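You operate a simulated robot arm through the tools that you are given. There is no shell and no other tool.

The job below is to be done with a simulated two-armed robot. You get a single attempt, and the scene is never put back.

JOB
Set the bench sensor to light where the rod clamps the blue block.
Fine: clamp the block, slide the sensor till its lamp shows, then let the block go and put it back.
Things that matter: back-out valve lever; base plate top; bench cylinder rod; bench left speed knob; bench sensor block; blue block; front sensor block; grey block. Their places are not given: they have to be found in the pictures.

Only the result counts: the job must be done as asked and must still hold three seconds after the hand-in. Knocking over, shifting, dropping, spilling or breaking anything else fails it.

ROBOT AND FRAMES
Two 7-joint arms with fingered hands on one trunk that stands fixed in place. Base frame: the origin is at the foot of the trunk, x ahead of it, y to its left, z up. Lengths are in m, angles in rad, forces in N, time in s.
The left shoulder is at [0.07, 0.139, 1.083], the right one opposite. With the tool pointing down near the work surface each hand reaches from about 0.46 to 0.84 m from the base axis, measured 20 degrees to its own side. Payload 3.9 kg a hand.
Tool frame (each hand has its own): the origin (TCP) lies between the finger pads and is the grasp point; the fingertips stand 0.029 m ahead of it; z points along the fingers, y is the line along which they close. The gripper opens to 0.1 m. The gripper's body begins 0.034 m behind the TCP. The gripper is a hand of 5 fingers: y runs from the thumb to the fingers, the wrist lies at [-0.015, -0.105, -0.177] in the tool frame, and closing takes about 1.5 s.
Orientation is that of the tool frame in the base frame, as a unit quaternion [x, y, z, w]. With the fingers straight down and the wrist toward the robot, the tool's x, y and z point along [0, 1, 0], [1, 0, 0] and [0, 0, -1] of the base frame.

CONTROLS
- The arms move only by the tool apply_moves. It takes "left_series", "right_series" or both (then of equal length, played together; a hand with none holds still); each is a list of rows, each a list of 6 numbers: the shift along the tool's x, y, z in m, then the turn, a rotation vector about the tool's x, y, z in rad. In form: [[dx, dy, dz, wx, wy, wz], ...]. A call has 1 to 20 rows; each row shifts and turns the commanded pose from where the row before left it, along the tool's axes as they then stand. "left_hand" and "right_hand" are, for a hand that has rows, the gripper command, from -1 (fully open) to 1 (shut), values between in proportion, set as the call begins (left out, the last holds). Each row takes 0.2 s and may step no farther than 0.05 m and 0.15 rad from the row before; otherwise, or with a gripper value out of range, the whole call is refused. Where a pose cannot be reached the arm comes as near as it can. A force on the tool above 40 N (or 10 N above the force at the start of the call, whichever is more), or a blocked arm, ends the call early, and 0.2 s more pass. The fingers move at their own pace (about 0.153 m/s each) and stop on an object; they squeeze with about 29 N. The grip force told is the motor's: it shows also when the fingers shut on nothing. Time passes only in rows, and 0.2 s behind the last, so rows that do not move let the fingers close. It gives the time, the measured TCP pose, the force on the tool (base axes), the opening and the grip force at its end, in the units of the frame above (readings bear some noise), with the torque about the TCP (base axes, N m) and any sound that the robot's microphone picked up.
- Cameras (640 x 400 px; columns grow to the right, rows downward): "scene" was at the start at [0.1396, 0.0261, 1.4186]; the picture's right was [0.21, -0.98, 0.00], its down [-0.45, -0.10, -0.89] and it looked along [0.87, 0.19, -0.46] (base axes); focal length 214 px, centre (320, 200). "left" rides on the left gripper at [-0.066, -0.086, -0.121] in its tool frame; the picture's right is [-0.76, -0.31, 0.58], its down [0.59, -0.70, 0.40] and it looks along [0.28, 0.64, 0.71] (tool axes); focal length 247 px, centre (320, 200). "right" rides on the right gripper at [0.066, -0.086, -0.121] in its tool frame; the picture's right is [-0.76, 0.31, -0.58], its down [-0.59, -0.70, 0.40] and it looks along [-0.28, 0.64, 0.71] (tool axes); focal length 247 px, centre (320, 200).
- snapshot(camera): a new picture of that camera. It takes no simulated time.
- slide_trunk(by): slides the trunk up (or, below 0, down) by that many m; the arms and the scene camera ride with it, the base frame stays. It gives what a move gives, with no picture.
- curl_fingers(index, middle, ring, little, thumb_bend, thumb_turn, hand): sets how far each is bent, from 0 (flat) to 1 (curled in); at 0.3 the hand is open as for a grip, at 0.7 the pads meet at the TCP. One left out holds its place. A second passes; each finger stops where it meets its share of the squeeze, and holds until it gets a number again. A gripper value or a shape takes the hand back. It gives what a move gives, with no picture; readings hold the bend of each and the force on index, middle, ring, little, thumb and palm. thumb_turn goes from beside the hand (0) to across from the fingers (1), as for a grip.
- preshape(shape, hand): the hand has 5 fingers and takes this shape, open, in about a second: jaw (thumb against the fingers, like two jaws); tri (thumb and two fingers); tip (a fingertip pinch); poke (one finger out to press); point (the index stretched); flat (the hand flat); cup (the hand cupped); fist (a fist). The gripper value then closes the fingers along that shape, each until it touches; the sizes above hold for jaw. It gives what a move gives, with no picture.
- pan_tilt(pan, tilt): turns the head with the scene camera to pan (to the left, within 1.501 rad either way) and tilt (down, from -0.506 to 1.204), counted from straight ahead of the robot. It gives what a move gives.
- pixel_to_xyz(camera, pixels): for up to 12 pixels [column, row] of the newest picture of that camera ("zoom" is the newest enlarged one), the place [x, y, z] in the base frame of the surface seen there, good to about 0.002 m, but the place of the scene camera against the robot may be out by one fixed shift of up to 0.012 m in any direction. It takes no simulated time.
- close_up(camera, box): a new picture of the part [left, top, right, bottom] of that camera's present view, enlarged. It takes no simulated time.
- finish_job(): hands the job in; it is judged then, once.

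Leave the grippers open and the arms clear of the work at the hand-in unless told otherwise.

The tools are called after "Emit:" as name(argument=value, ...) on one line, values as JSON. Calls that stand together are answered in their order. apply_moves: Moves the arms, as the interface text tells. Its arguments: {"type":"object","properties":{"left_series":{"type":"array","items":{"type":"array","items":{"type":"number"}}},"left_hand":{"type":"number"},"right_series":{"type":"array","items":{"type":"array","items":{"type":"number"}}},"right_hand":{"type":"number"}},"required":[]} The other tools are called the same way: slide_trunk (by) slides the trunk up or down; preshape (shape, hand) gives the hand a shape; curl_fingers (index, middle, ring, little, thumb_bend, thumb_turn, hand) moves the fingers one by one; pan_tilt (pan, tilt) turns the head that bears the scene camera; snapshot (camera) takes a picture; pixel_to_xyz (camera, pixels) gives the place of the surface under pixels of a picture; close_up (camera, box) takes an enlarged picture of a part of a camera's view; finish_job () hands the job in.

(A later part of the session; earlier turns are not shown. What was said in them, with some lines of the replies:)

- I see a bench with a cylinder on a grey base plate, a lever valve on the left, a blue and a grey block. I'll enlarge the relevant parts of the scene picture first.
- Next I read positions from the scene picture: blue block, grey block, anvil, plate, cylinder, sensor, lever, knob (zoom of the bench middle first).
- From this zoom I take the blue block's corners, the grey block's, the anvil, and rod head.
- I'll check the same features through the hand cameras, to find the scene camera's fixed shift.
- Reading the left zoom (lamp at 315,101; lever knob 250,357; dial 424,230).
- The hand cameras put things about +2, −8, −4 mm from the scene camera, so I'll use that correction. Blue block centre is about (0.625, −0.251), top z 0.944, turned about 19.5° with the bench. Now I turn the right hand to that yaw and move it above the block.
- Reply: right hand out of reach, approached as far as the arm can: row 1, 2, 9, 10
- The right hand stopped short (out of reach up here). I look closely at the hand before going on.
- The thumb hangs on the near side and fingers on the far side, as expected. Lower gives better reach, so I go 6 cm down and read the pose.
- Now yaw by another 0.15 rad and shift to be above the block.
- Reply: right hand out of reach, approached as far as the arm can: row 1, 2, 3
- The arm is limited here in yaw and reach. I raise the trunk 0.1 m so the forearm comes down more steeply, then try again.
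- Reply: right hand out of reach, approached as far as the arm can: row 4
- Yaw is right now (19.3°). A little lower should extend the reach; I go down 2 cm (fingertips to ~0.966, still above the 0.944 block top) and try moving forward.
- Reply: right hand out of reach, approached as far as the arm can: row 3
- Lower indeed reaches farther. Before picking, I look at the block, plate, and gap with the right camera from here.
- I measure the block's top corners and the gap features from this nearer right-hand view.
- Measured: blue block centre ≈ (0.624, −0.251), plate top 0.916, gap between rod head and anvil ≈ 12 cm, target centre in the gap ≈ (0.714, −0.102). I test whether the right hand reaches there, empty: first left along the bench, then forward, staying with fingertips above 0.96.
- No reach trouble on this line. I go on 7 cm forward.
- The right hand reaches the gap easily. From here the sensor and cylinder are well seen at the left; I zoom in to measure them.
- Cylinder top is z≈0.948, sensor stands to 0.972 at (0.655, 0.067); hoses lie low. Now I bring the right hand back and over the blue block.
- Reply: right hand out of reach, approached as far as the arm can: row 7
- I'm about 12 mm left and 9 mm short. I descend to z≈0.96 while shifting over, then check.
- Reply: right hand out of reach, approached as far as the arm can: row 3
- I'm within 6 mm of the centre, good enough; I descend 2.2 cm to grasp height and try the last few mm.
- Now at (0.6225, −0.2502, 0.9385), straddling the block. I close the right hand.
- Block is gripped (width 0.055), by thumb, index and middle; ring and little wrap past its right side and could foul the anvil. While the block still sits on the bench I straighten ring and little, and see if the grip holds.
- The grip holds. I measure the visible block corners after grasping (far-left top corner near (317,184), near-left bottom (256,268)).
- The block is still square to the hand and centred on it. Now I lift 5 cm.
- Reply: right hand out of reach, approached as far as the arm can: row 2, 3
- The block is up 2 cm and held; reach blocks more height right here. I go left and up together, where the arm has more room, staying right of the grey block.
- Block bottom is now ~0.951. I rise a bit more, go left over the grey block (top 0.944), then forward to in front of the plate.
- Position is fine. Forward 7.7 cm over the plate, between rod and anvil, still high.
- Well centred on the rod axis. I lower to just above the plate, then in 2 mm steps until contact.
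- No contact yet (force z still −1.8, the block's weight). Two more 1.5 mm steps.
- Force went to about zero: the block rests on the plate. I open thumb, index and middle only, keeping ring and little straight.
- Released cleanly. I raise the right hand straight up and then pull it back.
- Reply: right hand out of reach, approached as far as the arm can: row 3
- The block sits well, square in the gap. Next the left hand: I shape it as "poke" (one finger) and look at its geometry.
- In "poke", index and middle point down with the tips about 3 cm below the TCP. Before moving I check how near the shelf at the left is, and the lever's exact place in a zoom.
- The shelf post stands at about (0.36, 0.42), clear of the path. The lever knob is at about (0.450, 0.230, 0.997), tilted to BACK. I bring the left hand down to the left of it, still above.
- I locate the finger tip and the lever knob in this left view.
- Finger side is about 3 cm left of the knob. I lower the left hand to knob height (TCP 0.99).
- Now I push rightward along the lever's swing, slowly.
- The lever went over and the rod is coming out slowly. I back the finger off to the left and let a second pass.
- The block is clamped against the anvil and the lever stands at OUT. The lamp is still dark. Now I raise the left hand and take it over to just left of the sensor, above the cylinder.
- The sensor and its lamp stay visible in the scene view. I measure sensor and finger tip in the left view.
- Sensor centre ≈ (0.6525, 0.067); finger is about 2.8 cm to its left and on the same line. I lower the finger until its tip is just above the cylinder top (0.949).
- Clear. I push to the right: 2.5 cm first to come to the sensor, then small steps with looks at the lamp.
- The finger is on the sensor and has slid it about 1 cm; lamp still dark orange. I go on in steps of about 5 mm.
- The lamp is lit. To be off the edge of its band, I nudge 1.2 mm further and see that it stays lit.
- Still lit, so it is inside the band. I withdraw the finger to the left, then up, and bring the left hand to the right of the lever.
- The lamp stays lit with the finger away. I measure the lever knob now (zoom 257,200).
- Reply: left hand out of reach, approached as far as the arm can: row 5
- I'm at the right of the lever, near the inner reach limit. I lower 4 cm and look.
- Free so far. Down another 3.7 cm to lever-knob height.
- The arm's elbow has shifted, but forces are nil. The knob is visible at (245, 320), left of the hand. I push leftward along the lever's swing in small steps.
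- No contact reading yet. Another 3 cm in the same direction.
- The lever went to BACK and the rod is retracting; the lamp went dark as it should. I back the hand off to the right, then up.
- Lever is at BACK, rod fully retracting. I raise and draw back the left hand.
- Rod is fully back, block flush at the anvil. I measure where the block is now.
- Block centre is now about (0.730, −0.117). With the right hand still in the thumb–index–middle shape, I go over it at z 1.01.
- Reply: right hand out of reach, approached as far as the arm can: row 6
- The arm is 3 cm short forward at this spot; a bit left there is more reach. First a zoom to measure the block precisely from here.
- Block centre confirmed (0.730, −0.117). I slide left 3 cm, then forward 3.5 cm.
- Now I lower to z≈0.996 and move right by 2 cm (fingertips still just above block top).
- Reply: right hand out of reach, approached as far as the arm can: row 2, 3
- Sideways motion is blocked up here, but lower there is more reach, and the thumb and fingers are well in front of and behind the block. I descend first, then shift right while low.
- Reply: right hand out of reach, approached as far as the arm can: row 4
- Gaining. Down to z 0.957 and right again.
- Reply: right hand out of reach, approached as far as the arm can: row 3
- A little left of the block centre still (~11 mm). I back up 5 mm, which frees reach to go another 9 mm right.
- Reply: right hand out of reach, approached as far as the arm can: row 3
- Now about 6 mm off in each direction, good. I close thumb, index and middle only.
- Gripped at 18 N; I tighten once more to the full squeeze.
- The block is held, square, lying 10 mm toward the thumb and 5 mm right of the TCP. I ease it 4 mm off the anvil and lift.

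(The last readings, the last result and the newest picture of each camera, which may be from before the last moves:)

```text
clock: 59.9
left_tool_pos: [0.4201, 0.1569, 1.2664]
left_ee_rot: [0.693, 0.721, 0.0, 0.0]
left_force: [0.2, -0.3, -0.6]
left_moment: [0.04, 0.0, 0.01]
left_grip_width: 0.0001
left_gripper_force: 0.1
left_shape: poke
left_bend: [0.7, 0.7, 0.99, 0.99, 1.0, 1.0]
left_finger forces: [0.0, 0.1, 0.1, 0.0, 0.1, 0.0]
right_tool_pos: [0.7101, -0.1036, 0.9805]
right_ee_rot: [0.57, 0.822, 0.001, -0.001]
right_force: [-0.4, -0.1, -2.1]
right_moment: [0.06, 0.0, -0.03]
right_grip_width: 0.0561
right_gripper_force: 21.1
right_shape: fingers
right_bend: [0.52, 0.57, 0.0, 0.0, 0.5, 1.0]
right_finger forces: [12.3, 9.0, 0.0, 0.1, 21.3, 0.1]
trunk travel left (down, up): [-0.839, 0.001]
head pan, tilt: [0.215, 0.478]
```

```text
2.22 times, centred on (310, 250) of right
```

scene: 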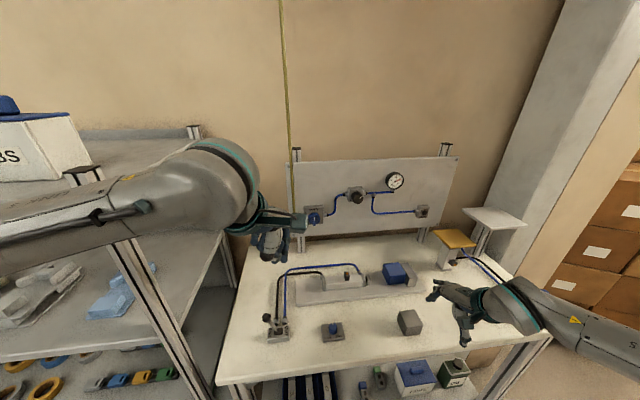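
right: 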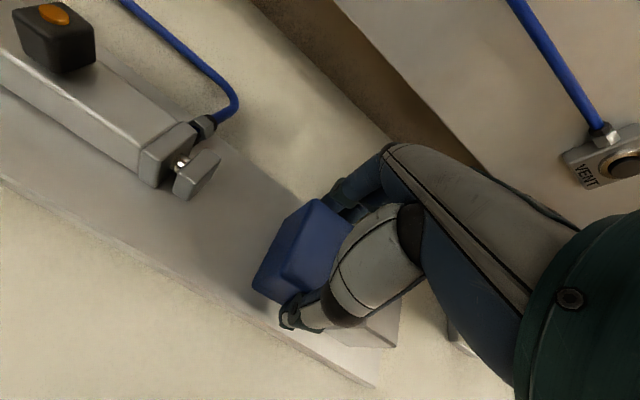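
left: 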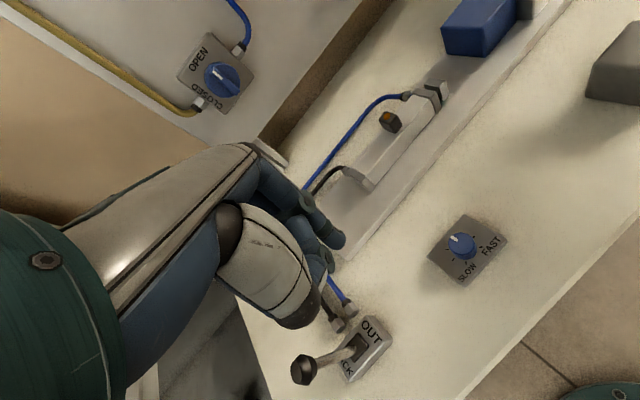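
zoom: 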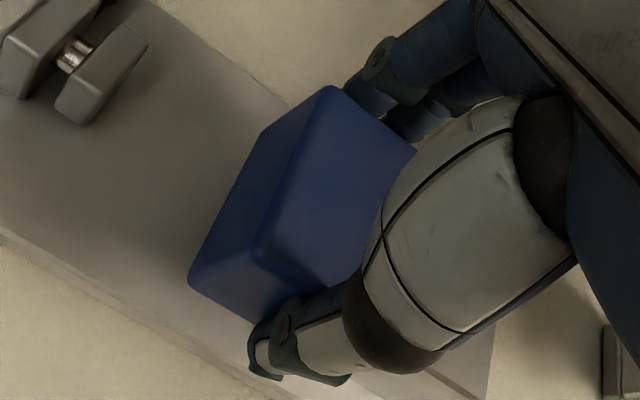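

Held firmly. I raise while pulling back to z≈1.0, then swing right over free bench toward the old place.

Emit:
apply_moves(right_series=[[0, -0.02, -0.01, 0, 0, 0], [0, -0.02, -0.011, 0, 0, 0], [-0.02, -0.02, 0, 0, 0, 0], [-0.025, -0.025, 0, 0, 0, 0], [-0.025, -0.03, 0, 0, 0, 0], [-0.025, -0.029, 0, 0, 0, 0], [-0.008, 0, 0, 0, 0, 0], [0, 0, 0, 0, 0, 0]])

Emit:
snapshot(camera="right")

Emit:
close_up(camera="scene", box=[360, 220, 540, 335])

```text
clock: 61.6
left_tool_pos: [0.419, 0.156, 1.2662]
left_ee_rot: [0.693, 0.721, 0.0, 0.002]
left_force: [-0.1, -0.3, 0.2]
left_moment: [-0.03, -0.02, -0.01]
left_grip_width: 0.0
left_gripper_force: 0.1
left_shape: poke
left_bend: [0.7, 0.7, 0.99, 0.99, 1.0, 1.0]
left_finger forces: [0.0, 0.0, 0.0, 0.0, 0.0, 0.0]
right_tool_pos: [0.6064, -0.2438, 0.9999]
right_ee_rot: [0.57, 0.822, 0.001, 0.0]
right_force: [0.0, -0.3, -1.1]
right_moment: [0.02, 0.03, 0.02]
right_grip_width: 0.0565
right_gripper_force: 21.0
right_shape: fingers
right_bend: [0.52, 0.57, 0.0, 0.0, 0.5, 1.0]
right_finger forces: [12.3, 8.8, 0.0, 0.0, 21.2, 0.1]
right hand out of reach, approached as far as the arm can: row 7
trunk travel left (down, up): [-0.839, 0.001]
head pan, tilt: [0.215, 0.478]
```

```text
taken
```

right: 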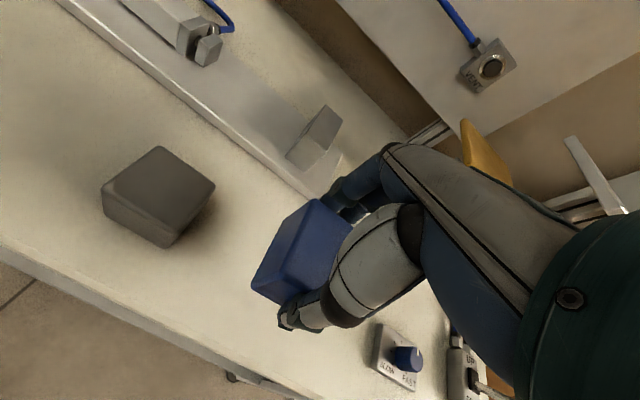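

```text
3.48 times, centred on (450, 278) of scene
```

zoom: 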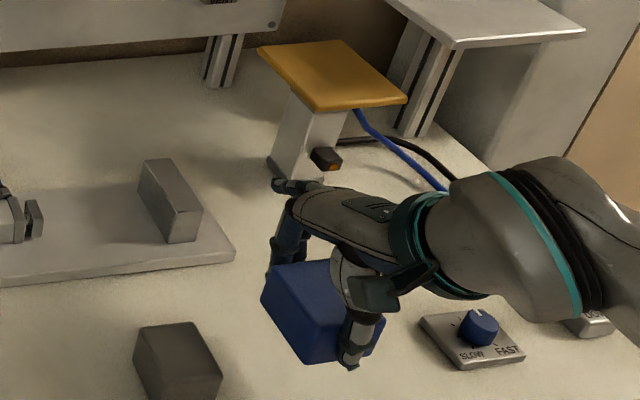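

Now above the old place, about 2 cm short. I descend and feed forward/right as reach allows.

Emit:
apply_moves(right_series=[[0, 0, 0.02, 0, 0, 0], [-0.003, 0.006, 0.012, 0, 0, 0], [-0.003, 0.006, 0.01, 0, 0, 0], [-0.002, 0.006, 0.006, 0, 0, 0], [0, 0, 0, 0, 0, 0]])

```text
clock: 62.9
left_tool_pos: [0.4183, 0.1574, 1.2661]
left_ee_rot: [0.693, 0.721, 0.0, 0.001]
left_force: [0.2, -0.5, -0.2]
left_moment: [-0.01, 0.02, -0.02]
left_grip_width: 0.0
left_gripper_force: 0.1
left_shape: poke
left_bend: [0.7, 0.7, 0.99, 0.99, 1.0, 1.0]
left_finger forces: [0.0, 0.1, 0.0, 0.2, 0.0, 0.0]
right_tool_pos: [0.6272, -0.2448, 0.9497]
right_ee_rot: [0.57, 0.822, 0.001, 0.001]
right_force: [0.7, 0.2, -1.2]
right_moment: [0.06, -0.02, 0.03]
right_grip_width: 0.056
right_gripper_force: 20.7
right_shape: fingers
right_bend: [0.52, 0.57, 0.0, 0.0, 0.5, 1.0]
right_finger forces: [12.3, 8.8, 0.0, 0.1, 21.1, 0.1]
trunk travel left (down, up): [-0.839, 0.001]
head pan, tilt: [0.215, 0.478]
```

Good. Another 5 mm forward, then I check the block's corners against the original ones (far-left top was (0.638, −0.216), near-left top (0.590, −0.236)).

Emit:
apply_moves(right_series=[[0, 0.005, 0.004, 0, 0, 0], [0, 0, 0, 0, 0, 0]])

Emit:
close_up(camera="right", box=[220, 160, 400, 340])

Emit:
pixel_to_xyz(camera="zoom", pixels=[[330, 92], [258, 250], [195, 280], [265, 135], [408, 150], [310, 290], [245, 315], [100, 200], [320, 180]])

```text
clock: 63.5
left_tool_pos: [0.4189, 0.1582, 1.2681]
left_ee_rot: [0.693, 0.721, 0.0, 0.001]
left_force: [0.7, -0.7, 0.1]
left_moment: [0.01, 0.02, -0.02]
left_grip_width: 0.0
left_gripper_force: 0.0
left_shape: poke
left_bend: [0.7, 0.7, 0.99, 0.99, 1.0, 1.0]
left_finger forces: [0.0, 0.1, 0.0, 0.0, 0.1, 0.0]
right_tool_pos: [0.6322, -0.2435, 0.9469]
right_ee_rot: [0.57, 0.822, 0.001, -0.001]
right_force: [-0.1, -0.9, -1.1]
right_moment: [0.03, -0.02, -0.02]
right_grip_width: 0.0564
right_gripper_force: 21.0
right_shape: fingers
right_bend: [0.52, 0.57, 0.0, 0.0, 0.5, 1.0]
right_finger forces: [12.3, 8.8, 0.0, 0.0, 21.0, 0.1]
trunk travel left (down, up): [-0.839, 0.001]
head pan, tilt: [0.215, 0.478]
```

```text
2.22 times, centred on (310, 250) of right
```

zoom: 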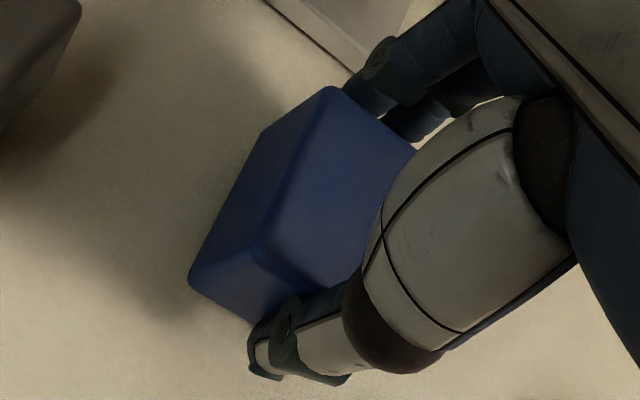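

```text
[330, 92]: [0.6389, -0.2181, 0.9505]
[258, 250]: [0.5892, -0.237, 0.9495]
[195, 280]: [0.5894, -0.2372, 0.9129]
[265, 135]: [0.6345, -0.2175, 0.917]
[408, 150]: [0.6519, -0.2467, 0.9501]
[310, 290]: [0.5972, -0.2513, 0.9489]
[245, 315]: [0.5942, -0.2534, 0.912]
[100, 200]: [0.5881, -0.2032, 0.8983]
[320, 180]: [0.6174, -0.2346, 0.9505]
```

Corners match the original within about 2 mm; 6 mm remain to the bench. I lower to contact.

Emit:
apply_moves(right_series=[[0, 0, 0.004, 0, 0, 0], [0, 0, 0, 0, 0, 0]])

Emit:
apply_moves(right_series=[[0, 0, 0.0015, 0, 0, 0], [0, 0, 0, 0, 0, 0]])

Emit:
apply_moves(right_series=[[0, 0, 0.001, 0, 0, 0], [0, 0, 0, 0, 0, 0]])

```text
clock: 64.0
left_tool_pos: [0.4185, 0.158, 1.2678]
left_ee_rot: [0.693, 0.721, -0.001, 0.002]
left_force: [-0.8, 0.5, 0.0]
left_moment: [0.0, 0.03, -0.01]
left_grip_width: 0.0
left_gripper_force: 0.1
left_shape: poke
left_bend: [0.7, 0.7, 0.99, 0.99, 1.0, 1.0]
left_finger forces: [0.0, 0.1, 0.1, 0.0, 0.1, 0.0]
right_tool_pos: [0.632, -0.243, 0.9436]
right_ee_rot: [0.57, 0.821, 0.002, 0.0]
right_force: [0.5, 1.0, -1.3]
right_moment: [0.01, -0.01, 0.03]
right_grip_width: 0.0563
right_gripper_force: 21.5
right_shape: fingers
right_bend: [0.52, 0.57, 0.0, 0.0, 0.5, 1.0]
right_finger forces: [12.3, 8.7, 0.1, 0.0, 21.2, 0.0]
trunk travel left (down, up): [-0.839, 0.001]
head pan, tilt: [0.215, 0.478]
```

```text
clock: 64.7
left_tool_pos: [0.4199, 0.157, 1.2666]
left_ee_rot: [0.693, 0.721, 0.0, 0.001]
left_force: [-1.0, -0.9, 0.5]
left_moment: [0.0, -0.03, -0.01]
left_grip_width: 0.0
left_gripper_force: 0.0
left_shape: poke
left_bend: [0.7, 0.7, 0.99, 0.99, 1.0, 1.0]
left_finger forces: [0.1, 0.0, 0.0, 0.1, 0.0, 0.0]
right_tool_pos: [0.6328, -0.2435, 0.9422]
right_ee_rot: [0.57, 0.822, 0.001, 0.0]
right_force: [-0.2, -0.2, -1.7]
right_moment: [0.05, -0.02, 0.02]
right_grip_width: 0.0561
right_gripper_force: 20.9
right_shape: fingers
right_bend: [0.52, 0.57, 0.0, 0.0, 0.5, 1.0]
right_finger forces: [12.4, 8.9, 0.0, 0.0, 21.1, 0.0]
trunk travel left (down, up): [-0.839, 0.001]
head pan, tilt: [0.215, 0.478]
```

```text
clock: 65.2
left_tool_pos: [0.4188, 0.1577, 1.267]
left_ee_rot: [0.693, 0.721, 0.001, 0.002]
left_force: [0.2, -0.4, -0.5]
left_moment: [0.0, -0.02, 0.0]
left_grip_width: 0.0
left_gripper_force: 0.1
left_shape: poke
left_bend: [0.7, 0.7, 0.99, 0.99, 1.0, 1.0]
left_finger forces: [0.1, 0.1, 0.1, 0.1, 0.0, 0.0]
right_tool_pos: [0.6332, -0.2431, 0.9416]
right_ee_rot: [0.57, 0.822, 0.0, 0.0]
right_force: [0.0, 0.5, -1.4]
right_moment: [0.03, -0.06, 0.02]
right_grip_width: 0.056
right_gripper_force: 21.3
right_shape: fingers
right_bend: [0.52, 0.57, 0.0, 0.0, 0.5, 1.0]
right_finger forces: [12.3, 9.0, 0.0, 0.0, 21.2, 0.1]
trunk travel left (down, up): [-0.839, 0.001]
head pan, tilt: [0.215, 0.478]
```

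Still hanging (−1.4 N). Further millimetre steps.

Emit:
apply_moves(right_series=[[0, 0, 0.001, 0, 0, 0], [0, 0, 0, 0, 0, 0]])

Emit:
apply_moves(right_series=[[0, 0, 0.001, 0, 0, 0], [0, 0, 0, 0, 0, 0]])

```text
clock: 65.8
left_tool_pos: [0.4192, 0.1563, 1.2682]
left_ee_rot: [0.693, 0.721, 0.0, 0.001]
left_force: [0.1, 0.5, -0.4]
left_moment: [0.01, -0.03, -0.01]
left_grip_width: 0.0003
left_gripper_force: 0.1
left_shape: poke
left_bend: [0.7, 0.7, 0.99, 0.99, 1.0, 1.0]
left_finger forces: [0.0, 0.1, 0.1, 0.0, 0.1, 0.1]
right_tool_pos: [0.6326, -0.2438, 0.9417]
right_ee_rot: [0.569, 0.822, 0.001, 0.0]
right_force: [-0.4, 0.6, 0.5]
right_moment: [0.01, -0.06, 0.0]
right_grip_width: 0.0564
right_gripper_force: 21.6
right_shape: fingers
right_bend: [0.52, 0.57, 0.0, 0.0, 0.5, 1.0]
right_finger forces: [12.2, 9.2, 0.0, 0.1, 21.6, 0.0]
trunk travel left (down, up): [-0.839, 0.001]
head pan, tilt: [0.215, 0.478]
```

```text
clock: 66.5
left_tool_pos: [0.4185, 0.1577, 1.2662]
left_ee_rot: [0.693, 0.721, 0.0, 0.001]
left_force: [0.3, 0.4, -0.4]
left_moment: [0.03, 0.02, -0.03]
left_grip_width: 0.0
left_gripper_force: 0.2
left_shape: poke
left_bend: [0.7, 0.7, 0.99, 0.99, 1.0, 1.0]
left_finger forces: [0.0, 0.0, 0.1, 0.2, 0.1, 0.1]
right_tool_pos: [0.6324, -0.2422, 0.9407]
right_ee_rot: [0.571, 0.821, 0.002, 0.001]
right_force: [0.3, -1.0, 3.8]
right_moment: [-0.01, -0.16, -0.01]
right_grip_width: 0.0564
right_gripper_force: 22.1
right_shape: fingers
right_bend: [0.52, 0.57, 0.0, 0.0, 0.5, 1.0]
right_finger forces: [12.5, 9.6, 0.2, 0.0, 21.7, 0.0]
trunk travel left (down, up): [-0.839, 0.001]
head pan, tilt: [0.215, 0.478]
```

Contact (+3.8 N). I open thumb, index and middle.

Emit:
curl_fingers(hand="right", index=0.25, middle=0.25, thumb_bend=0.2)

Emit:
snapshot(camera="right")

Emit:
close_up(camera="scene", box=[360, 220, 540, 335])

```text
clock: 67.5
left_tool_pos: [0.4189, 0.1574, 1.2663]
left_ee_rot: [0.693, 0.721, 0.001, 0.002]
left_force: [-0.7, 0.4, -0.1]
left_moment: [0.0, 0.01, 0.0]
left_grip_width: 0.0001
left_gripper_force: 0.0
left_shape: poke
left_bend: [0.7, 0.7, 0.99, 0.99, 1.0, 1.0]
left_finger forces: [0.1, 0.1, 0.1, 0.0, 0.0, 0.0]
right_tool_pos: [0.6316, -0.2429, 0.9404]
right_ee_rot: [0.569, 0.822, 0.0, 0.001]
right_force: [0.6, -0.3, 0.4]
right_moment: [0.01, 0.03, 0.04]
right_grip_width: 0.1088
right_gripper_force: 0.1
right_shape: fingers
right_bend: [0.25, 0.25, 0.0, 0.0, 0.2, 1.0]
right_finger forces: [0.0, 0.0, 0.0, 0.0, 0.0, 0.0]
trunk travel left (down, up): [-0.839, 0.001]
head pan, tilt: [0.215, 0.478]
```

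```text
taken
```

right: 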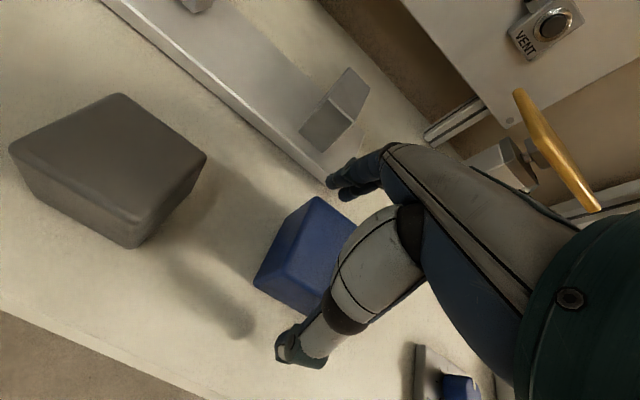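

```text
3.48 times, centred on (450, 278) of scene
```

zoom: 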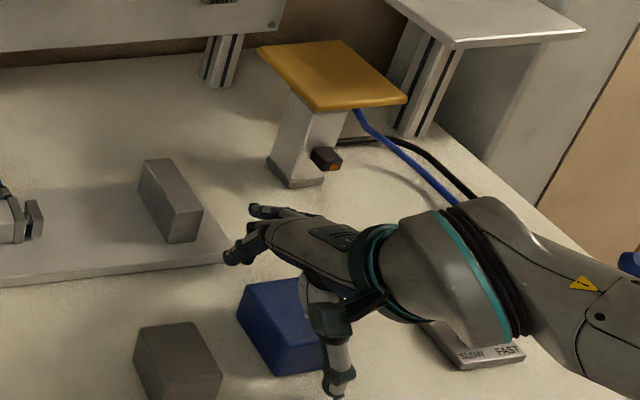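

Released cleanly. I rise while drawing slightly back (3.5 cm free behind the block), then further up and back.

Emit:
apply_moves(right_series=[[0, -0.007, -0.012, 0, 0, 0], [0, -0.007, -0.015, 0, 0, 0], [0, -0.006, -0.015, 0, 0, 0], [0, -0.004, -0.015, 0, 0, 0], [0, 0, 0, 0, 0, 0]])

Emit:
snapshot(camera="right")

```text
clock: 68.7
left_tool_pos: [0.4189, 0.1568, 1.2674]
left_ee_rot: [0.693, 0.721, 0.0, 0.001]
left_force: [0.5, 0.6, -0.3]
left_moment: [0.05, 0.02, -0.01]
left_grip_width: 0.0
left_gripper_force: 0.1
left_shape: poke
left_bend: [0.7, 0.7, 0.99, 0.99, 1.0, 1.0]
left_finger forces: [0.1, 0.1, 0.1, 0.1, 0.0, 0.1]
right_tool_pos: [0.6105, -0.2525, 0.9893]
right_ee_rot: [0.571, 0.821, 0.0, 0.0]
right_force: [-0.2, -0.1, 0.0]
right_moment: [0.0, 0.0, 0.01]
right_grip_width: 0.1086
right_gripper_force: 0.1
right_shape: fingers
right_bend: [0.25, 0.25, 0.0, 0.0, 0.2, 1.0]
right_finger forces: [0.0, 0.0, 0.0, 0.1, 0.0, 0.0]
right hand out of reach, approached as far as the arm can: row 4
trunk travel left (down, up): [-0.839, 0.001]
head pan, tilt: [0.215, 0.478]
```

```text
taken
```

right: 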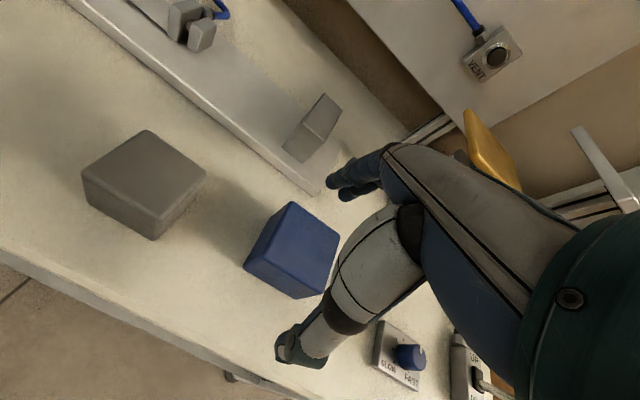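

Clear of the block (fingertips above its top). I measure the block's final corners before leaving.

Emit:
close_up(camera="right", box=[220, 190, 360, 310])

Emit:
pixel_to_xyz(camera="right", pixels=[[291, 204], [337, 234], [294, 293], [257, 256], [245, 265], [295, 245]])

```text
3.33 times, centred on (290, 250) of right
```

zoom: 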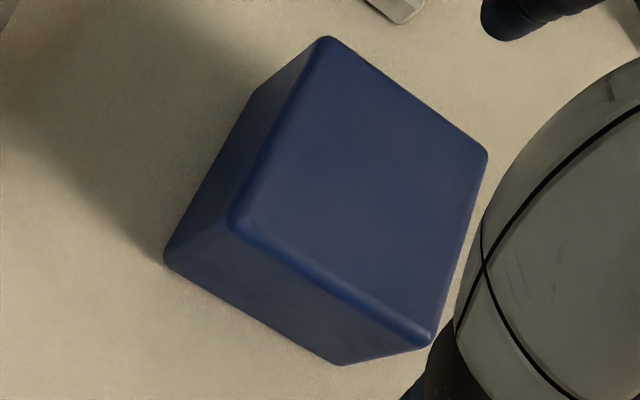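

```text
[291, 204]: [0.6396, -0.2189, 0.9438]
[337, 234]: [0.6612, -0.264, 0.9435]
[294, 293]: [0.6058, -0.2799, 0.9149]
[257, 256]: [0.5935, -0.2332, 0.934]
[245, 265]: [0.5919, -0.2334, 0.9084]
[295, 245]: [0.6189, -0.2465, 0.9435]
```

The block is back within about 2–3 mm, square as before. Now both hands withdraw up and back, away from the bench.

Emit:
apply_moves(right_series=[[0, -0.01, -0.02, 0, 0, 0], [0, -0.02, -0.025, 0, 0, 0], [0, -0.02, -0.03, 0, 0, 0], [0, -0.02, -0.03, 0, 0, 0], [0, -0.02, -0.03, 0, 0, 0], [0, -0.02, -0.03, 0, 0, 0], [0, -0.02, -0.03, 0, 0, 0], [0, -0.02, -0.03, 0, 0, 0], [0, 0, 0, 0, 0, 0]], left_series=[[0, 0, 0, 0, 0, 0], [0, 0, 0, 0, 0, 0], [0.003, -0.01, -0.02, 0, 0, 0], [0.004, -0.015, -0.025, 0, 0, 0], [0.004, -0.015, -0.025, 0, 0, 0], [0.004, -0.015, -0.025, 0, 0, 0], [0.004, -0.015, -0.025, 0, 0, 0], [0.004, -0.015, -0.025, 0, 0, 0], [0, 0, 0, 0, 0, 0]])

Emit:
snapshot(camera="scene")

```text
clock: 70.7
left_tool_pos: [0.335, 0.1782, 1.4108]
left_ee_rot: [0.693, 0.721, -0.001, 0.001]
left_force: [0.4, -0.6, 0.6]
left_moment: [0.01, -0.01, 0.01]
left_grip_width: 0.0001
left_gripper_force: 0.1
left_shape: poke
left_bend: [0.7, 0.7, 0.99, 0.99, 1.0, 1.0]
left_finger forces: [0.1, 0.0, 0.0, 0.0, 0.0, 0.0]
right_tool_pos: [0.5922, -0.2529, 1.0167]
right_ee_rot: [0.571, 0.821, 0.002, 0.001]
right_force: [0.3, 0.3, 0.4]
right_moment: [0.05, -0.01, 0.0]
right_grip_width: 0.1086
right_gripper_force: 0.0
right_shape: fingers
right_bend: [0.25, 0.25, 0.0, 0.0, 0.2, 1.0]
right_finger forces: [0.0, 0.0, 0.0, 0.0, 0.0, 0.0]
right hand out of reach, approached as far as the arm can: row 1, 2, 3, 4, 5, 6, 7, 8
trunk travel left (down, up): [-0.839, 0.001]
head pan, tilt: [0.215, 0.478]
```

```text
taken
```

scene: 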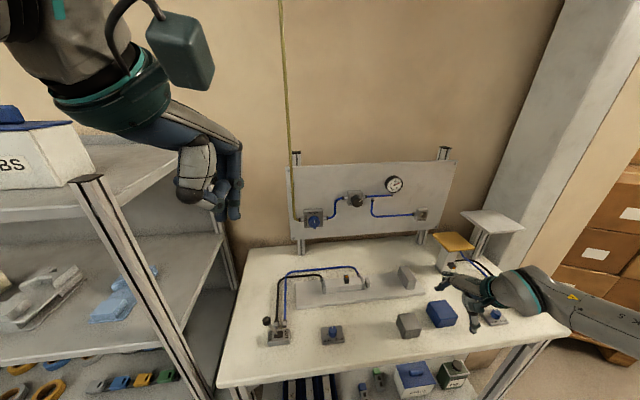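

The right hand is stuck against its upper reach limit. I pull it straight back toward the robot first, then up.

Emit:
apply_moves(right_series=[[0, -0.03, 0, 0, 0, 0], [0, -0.04, 0, 0, 0, 0], [0.01, -0.04, -0.01, 0, 0, 0.1], [0.02, -0.03, -0.02, 0, 0, 0.1], [0.02, -0.02, -0.025, 0, 0, 0.1], [0.01, -0.01, -0.03, 0, 0, 0], [0, -0.005, -0.035, 0, 0, 0], [0, -0.005, -0.035, 0, 0, 0], [0, 0, 0, 0, 0, 0]])

Emit:
snapshot(camera="scene")

```text
clock: 72.7
left_tool_pos: [0.3351, 0.1788, 1.4098]
left_ee_rot: [0.693, 0.721, 0.0, 0.001]
left_force: [1.3, 0.3, -0.4]
left_moment: [-0.01, 0.01, -0.04]
left_grip_width: 0.0001
left_gripper_force: 0.2
left_shape: poke
left_bend: [0.7, 0.7, 0.99, 0.99, 1.0, 1.0]
left_finger forces: [0.0, 0.1, 0.0, 0.0, 0.0, 0.0]
right_tool_pos: [0.4081, -0.2478, 1.168]
right_ee_rot: [0.687, 0.727, 0.002, 0.001]
right_force: [0.0, 0.5, 0.0]
right_moment: [0.01, 0.0, -0.01]
right_grip_width: 0.1088
right_gripper_force: 0.0
right_shape: fingers
right_bend: [0.25, 0.25, 0.0, 0.0, 0.2, 1.0]
right_finger forces: [0.0, 0.0, 0.1, 0.1, 0.1, 0.1]
right hand out of reach, approached as far as the arm can: row 3
trunk travel left (down, up): [-0.839, 0.001]
head pan, tilt: [0.215, 0.478]
```

```text
taken
```

scene: 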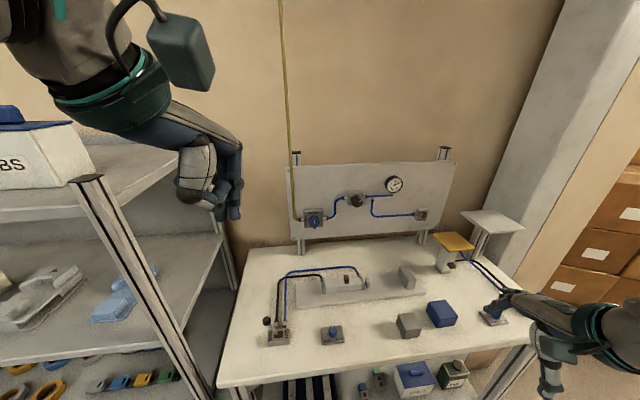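

Now free. I raise the right hand more, and set both hands back to the open jaw shape.

Emit:
apply_moves(right_series=[[0.005, 0, -0.035, 0, 0, 0], [0.01, 0, -0.035, 0, 0, 0], [0.01, 0, -0.035, 0, 0, 0], [0.01, 0, -0.035, 0, 0, 0], [0, 0, 0, 0, 0, 0]])

Emit:
preshape(hand="right", shape="jaw")

Emit:
preshape(hand="left", shape="jaw")

Emit:
apply_moves(right_series=[[0, 0, 0, 0, 0, 0], [0, 0, 0, 0, 0, 0], [0, 0, 0, 0, 0, 0], [0, 0, 0, 0, 0, 0]], left_series=[[0, 0, 0, 0, 0, 0], [0, 0, 0, 0, 0, 0], [0, 0, 0, 0, 0, 0], [0, 0, 0, 0, 0, 0]], left_hand=-1, right_hand=-1)

Emit:
snapshot(camera="scene")

Emit:
close_up(camera="scene", box=[240, 230, 400, 350])

Emit:
close_up(camera="scene", box=[360, 220, 540, 340])

```text
clock: 73.8
left_tool_pos: [0.3341, 0.1774, 1.4109]
left_ee_rot: [0.693, 0.721, 0.0, 0.001]
left_force: [-0.4, -0.5, 0.5]
left_moment: [0.0, 0.02, -0.02]
left_grip_width: 0.0
left_gripper_force: 0.0
left_shape: poke
left_bend: [0.7, 0.7, 0.99, 0.99, 1.0, 1.0]
left_finger forces: [0.1, 0.0, 0.0, 0.0, 0.0, 0.0]
right_tool_pos: [0.4053, -0.213, 1.3131]
right_ee_rot: [0.686, 0.727, 0.002, 0.0]
right_force: [-0.2, 1.0, 0.1]
right_moment: [0.0, -0.01, -0.02]
right_grip_width: 0.1087
right_gripper_force: 0.1
right_shape: fingers
right_bend: [0.25, 0.25, 0.0, 0.0, 0.2, 1.0]
right_finger forces: [0.0, 0.0, 0.0, 0.1, 0.0, 0.1]
trunk travel left (down, up): [-0.839, 0.001]
head pan, tilt: [0.215, 0.478]
```

```text
clock: 74.8
left_tool_pos: [0.3355, 0.1807, 1.4099]
left_ee_rot: [0.692, 0.722, 0.0, 0.001]
left_force: [0.4, 0.3, -0.2]
left_moment: [-0.02, 0.02, 0.04]
left_grip_width: 0.0002
left_gripper_force: 0.1
left_shape: poke
left_bend: [0.7, 0.7, 0.99, 0.99, 1.0, 1.0]
left_finger forces: [0.1, 0.1, 0.0, 0.1, 0.0, 0.0]
right_tool_pos: [0.4043, -0.2116, 1.3127]
right_ee_rot: [0.686, 0.727, 0.001, 0.0]
right_force: [-0.6, -0.2, -0.6]
right_moment: [0.01, 0.0, 0.01]
right_grip_width: 0.0997
right_gripper_force: 0.0
right_shape: jaw
right_bend: [0.3, 0.3, 0.3, 0.3, 0.3, 0.98]
right_finger forces: [0.1, 0.0, 0.0, 0.0, 0.1, 0.0]
trunk travel left (down, up): [-0.839, 0.001]
head pan, tilt: [0.215, 0.478]
```

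```text
clock: 75.7
left_tool_pos: [0.3337, 0.1795, 1.4116]
left_ee_rot: [0.693, 0.721, 0.0, 0.0]
left_force: [-1.1, -0.3, -0.6]
left_moment: [0.0, 0.02, -0.01]
left_grip_width: 0.1
left_gripper_force: 0.1
left_shape: jaw
left_bend: [0.3, 0.3, 0.3, 0.3, 0.3, 0.98]
left_finger forces: [0.0, 0.1, 0.0, 0.1, 0.0, 0.0]
right_tool_pos: [0.406, -0.2125, 1.313]
right_ee_rot: [0.686, 0.728, 0.001, 0.0]
right_force: [-0.4, 0.6, 0.8]
right_moment: [0.0, -0.02, -0.03]
right_grip_width: 0.1
right_gripper_force: 0.1
right_shape: jaw
right_bend: [0.3, 0.3, 0.3, 0.3, 0.3, 0.98]
right_finger forces: [0.0, 0.1, 0.0, 0.0, 0.1, 0.1]
trunk travel left (down, up): [-0.839, 0.001]
head pan, tilt: [0.215, 0.478]
```

```text
clock: 76.7
left_tool_pos: [0.3355, 0.1782, 1.4099]
left_ee_rot: [0.693, 0.721, 0.0, 0.001]
left_force: [-0.5, 0.3, -0.8]
left_moment: [0.01, 0.0, -0.02]
left_grip_width: 0.0999
left_gripper_force: 0.0
left_shape: jaw
left_bend: [0.3, 0.3, 0.3, 0.3, 0.3, 0.98]
left_finger forces: [0.0, 0.0, 0.0, 0.0, 0.1, 0.0]
right_tool_pos: [0.4052, -0.2117, 1.3125]
right_ee_rot: [0.687, 0.727, 0.002, 0.0]
right_force: [-0.4, 0.4, -1.2]
right_moment: [-0.03, -0.03, 0.0]
right_grip_width: 0.0998
right_gripper_force: 0.1
right_shape: jaw
right_bend: [0.3, 0.3, 0.3, 0.3, 0.3, 0.98]
right_finger forces: [0.0, 0.1, 0.0, 0.1, 0.0, 0.0]
trunk travel left (down, up): [-0.839, 0.001]
head pan, tilt: [0.215, 0.478]
```

```text
taken
```

scene: 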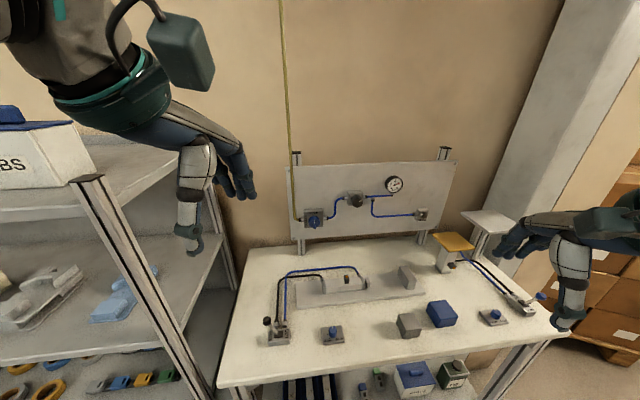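

```text
3.33 times, centred on (320, 290) of scene
```

zoom: 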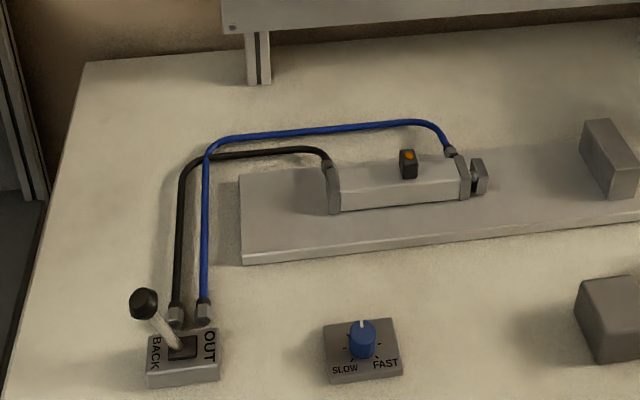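

```text
3.33 times, centred on (450, 280) of scene
```

zoom: 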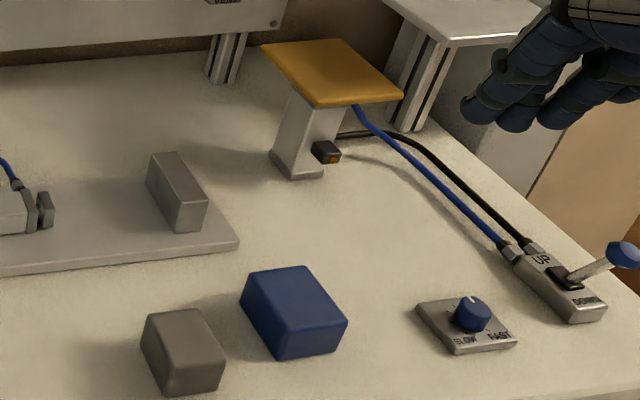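

The rod is back, the lever is at BACK, and the sensor stands where it lit. The blue block is in its old place, nothing else has moved, and the hands are open and clear. I hand in the job.

Emit:
finish_job()

```text
The job is handed in.
```

The sensor on the bench cylinder is set: its lamp lit with the blue block clamped against the fixed stop. I nudged it about 1 mm further to get off the edge of the lit range. It stayed lit after I took the finger away.

I then moved the lever to BACK and the rod retracted fully. The blue block went back to its old place, within 2–3 mm and square as before by my measurements.

The pictures show nothing else on the bench moved. Both hands are open and clear, and the job is handed in; I have not seen a verdict.

I did not measure how wide the lit range is, so the sensor may not be exactly in its middle. I also left the trunk about 0.11 m higher than at the start, because the right arm needed the reach.
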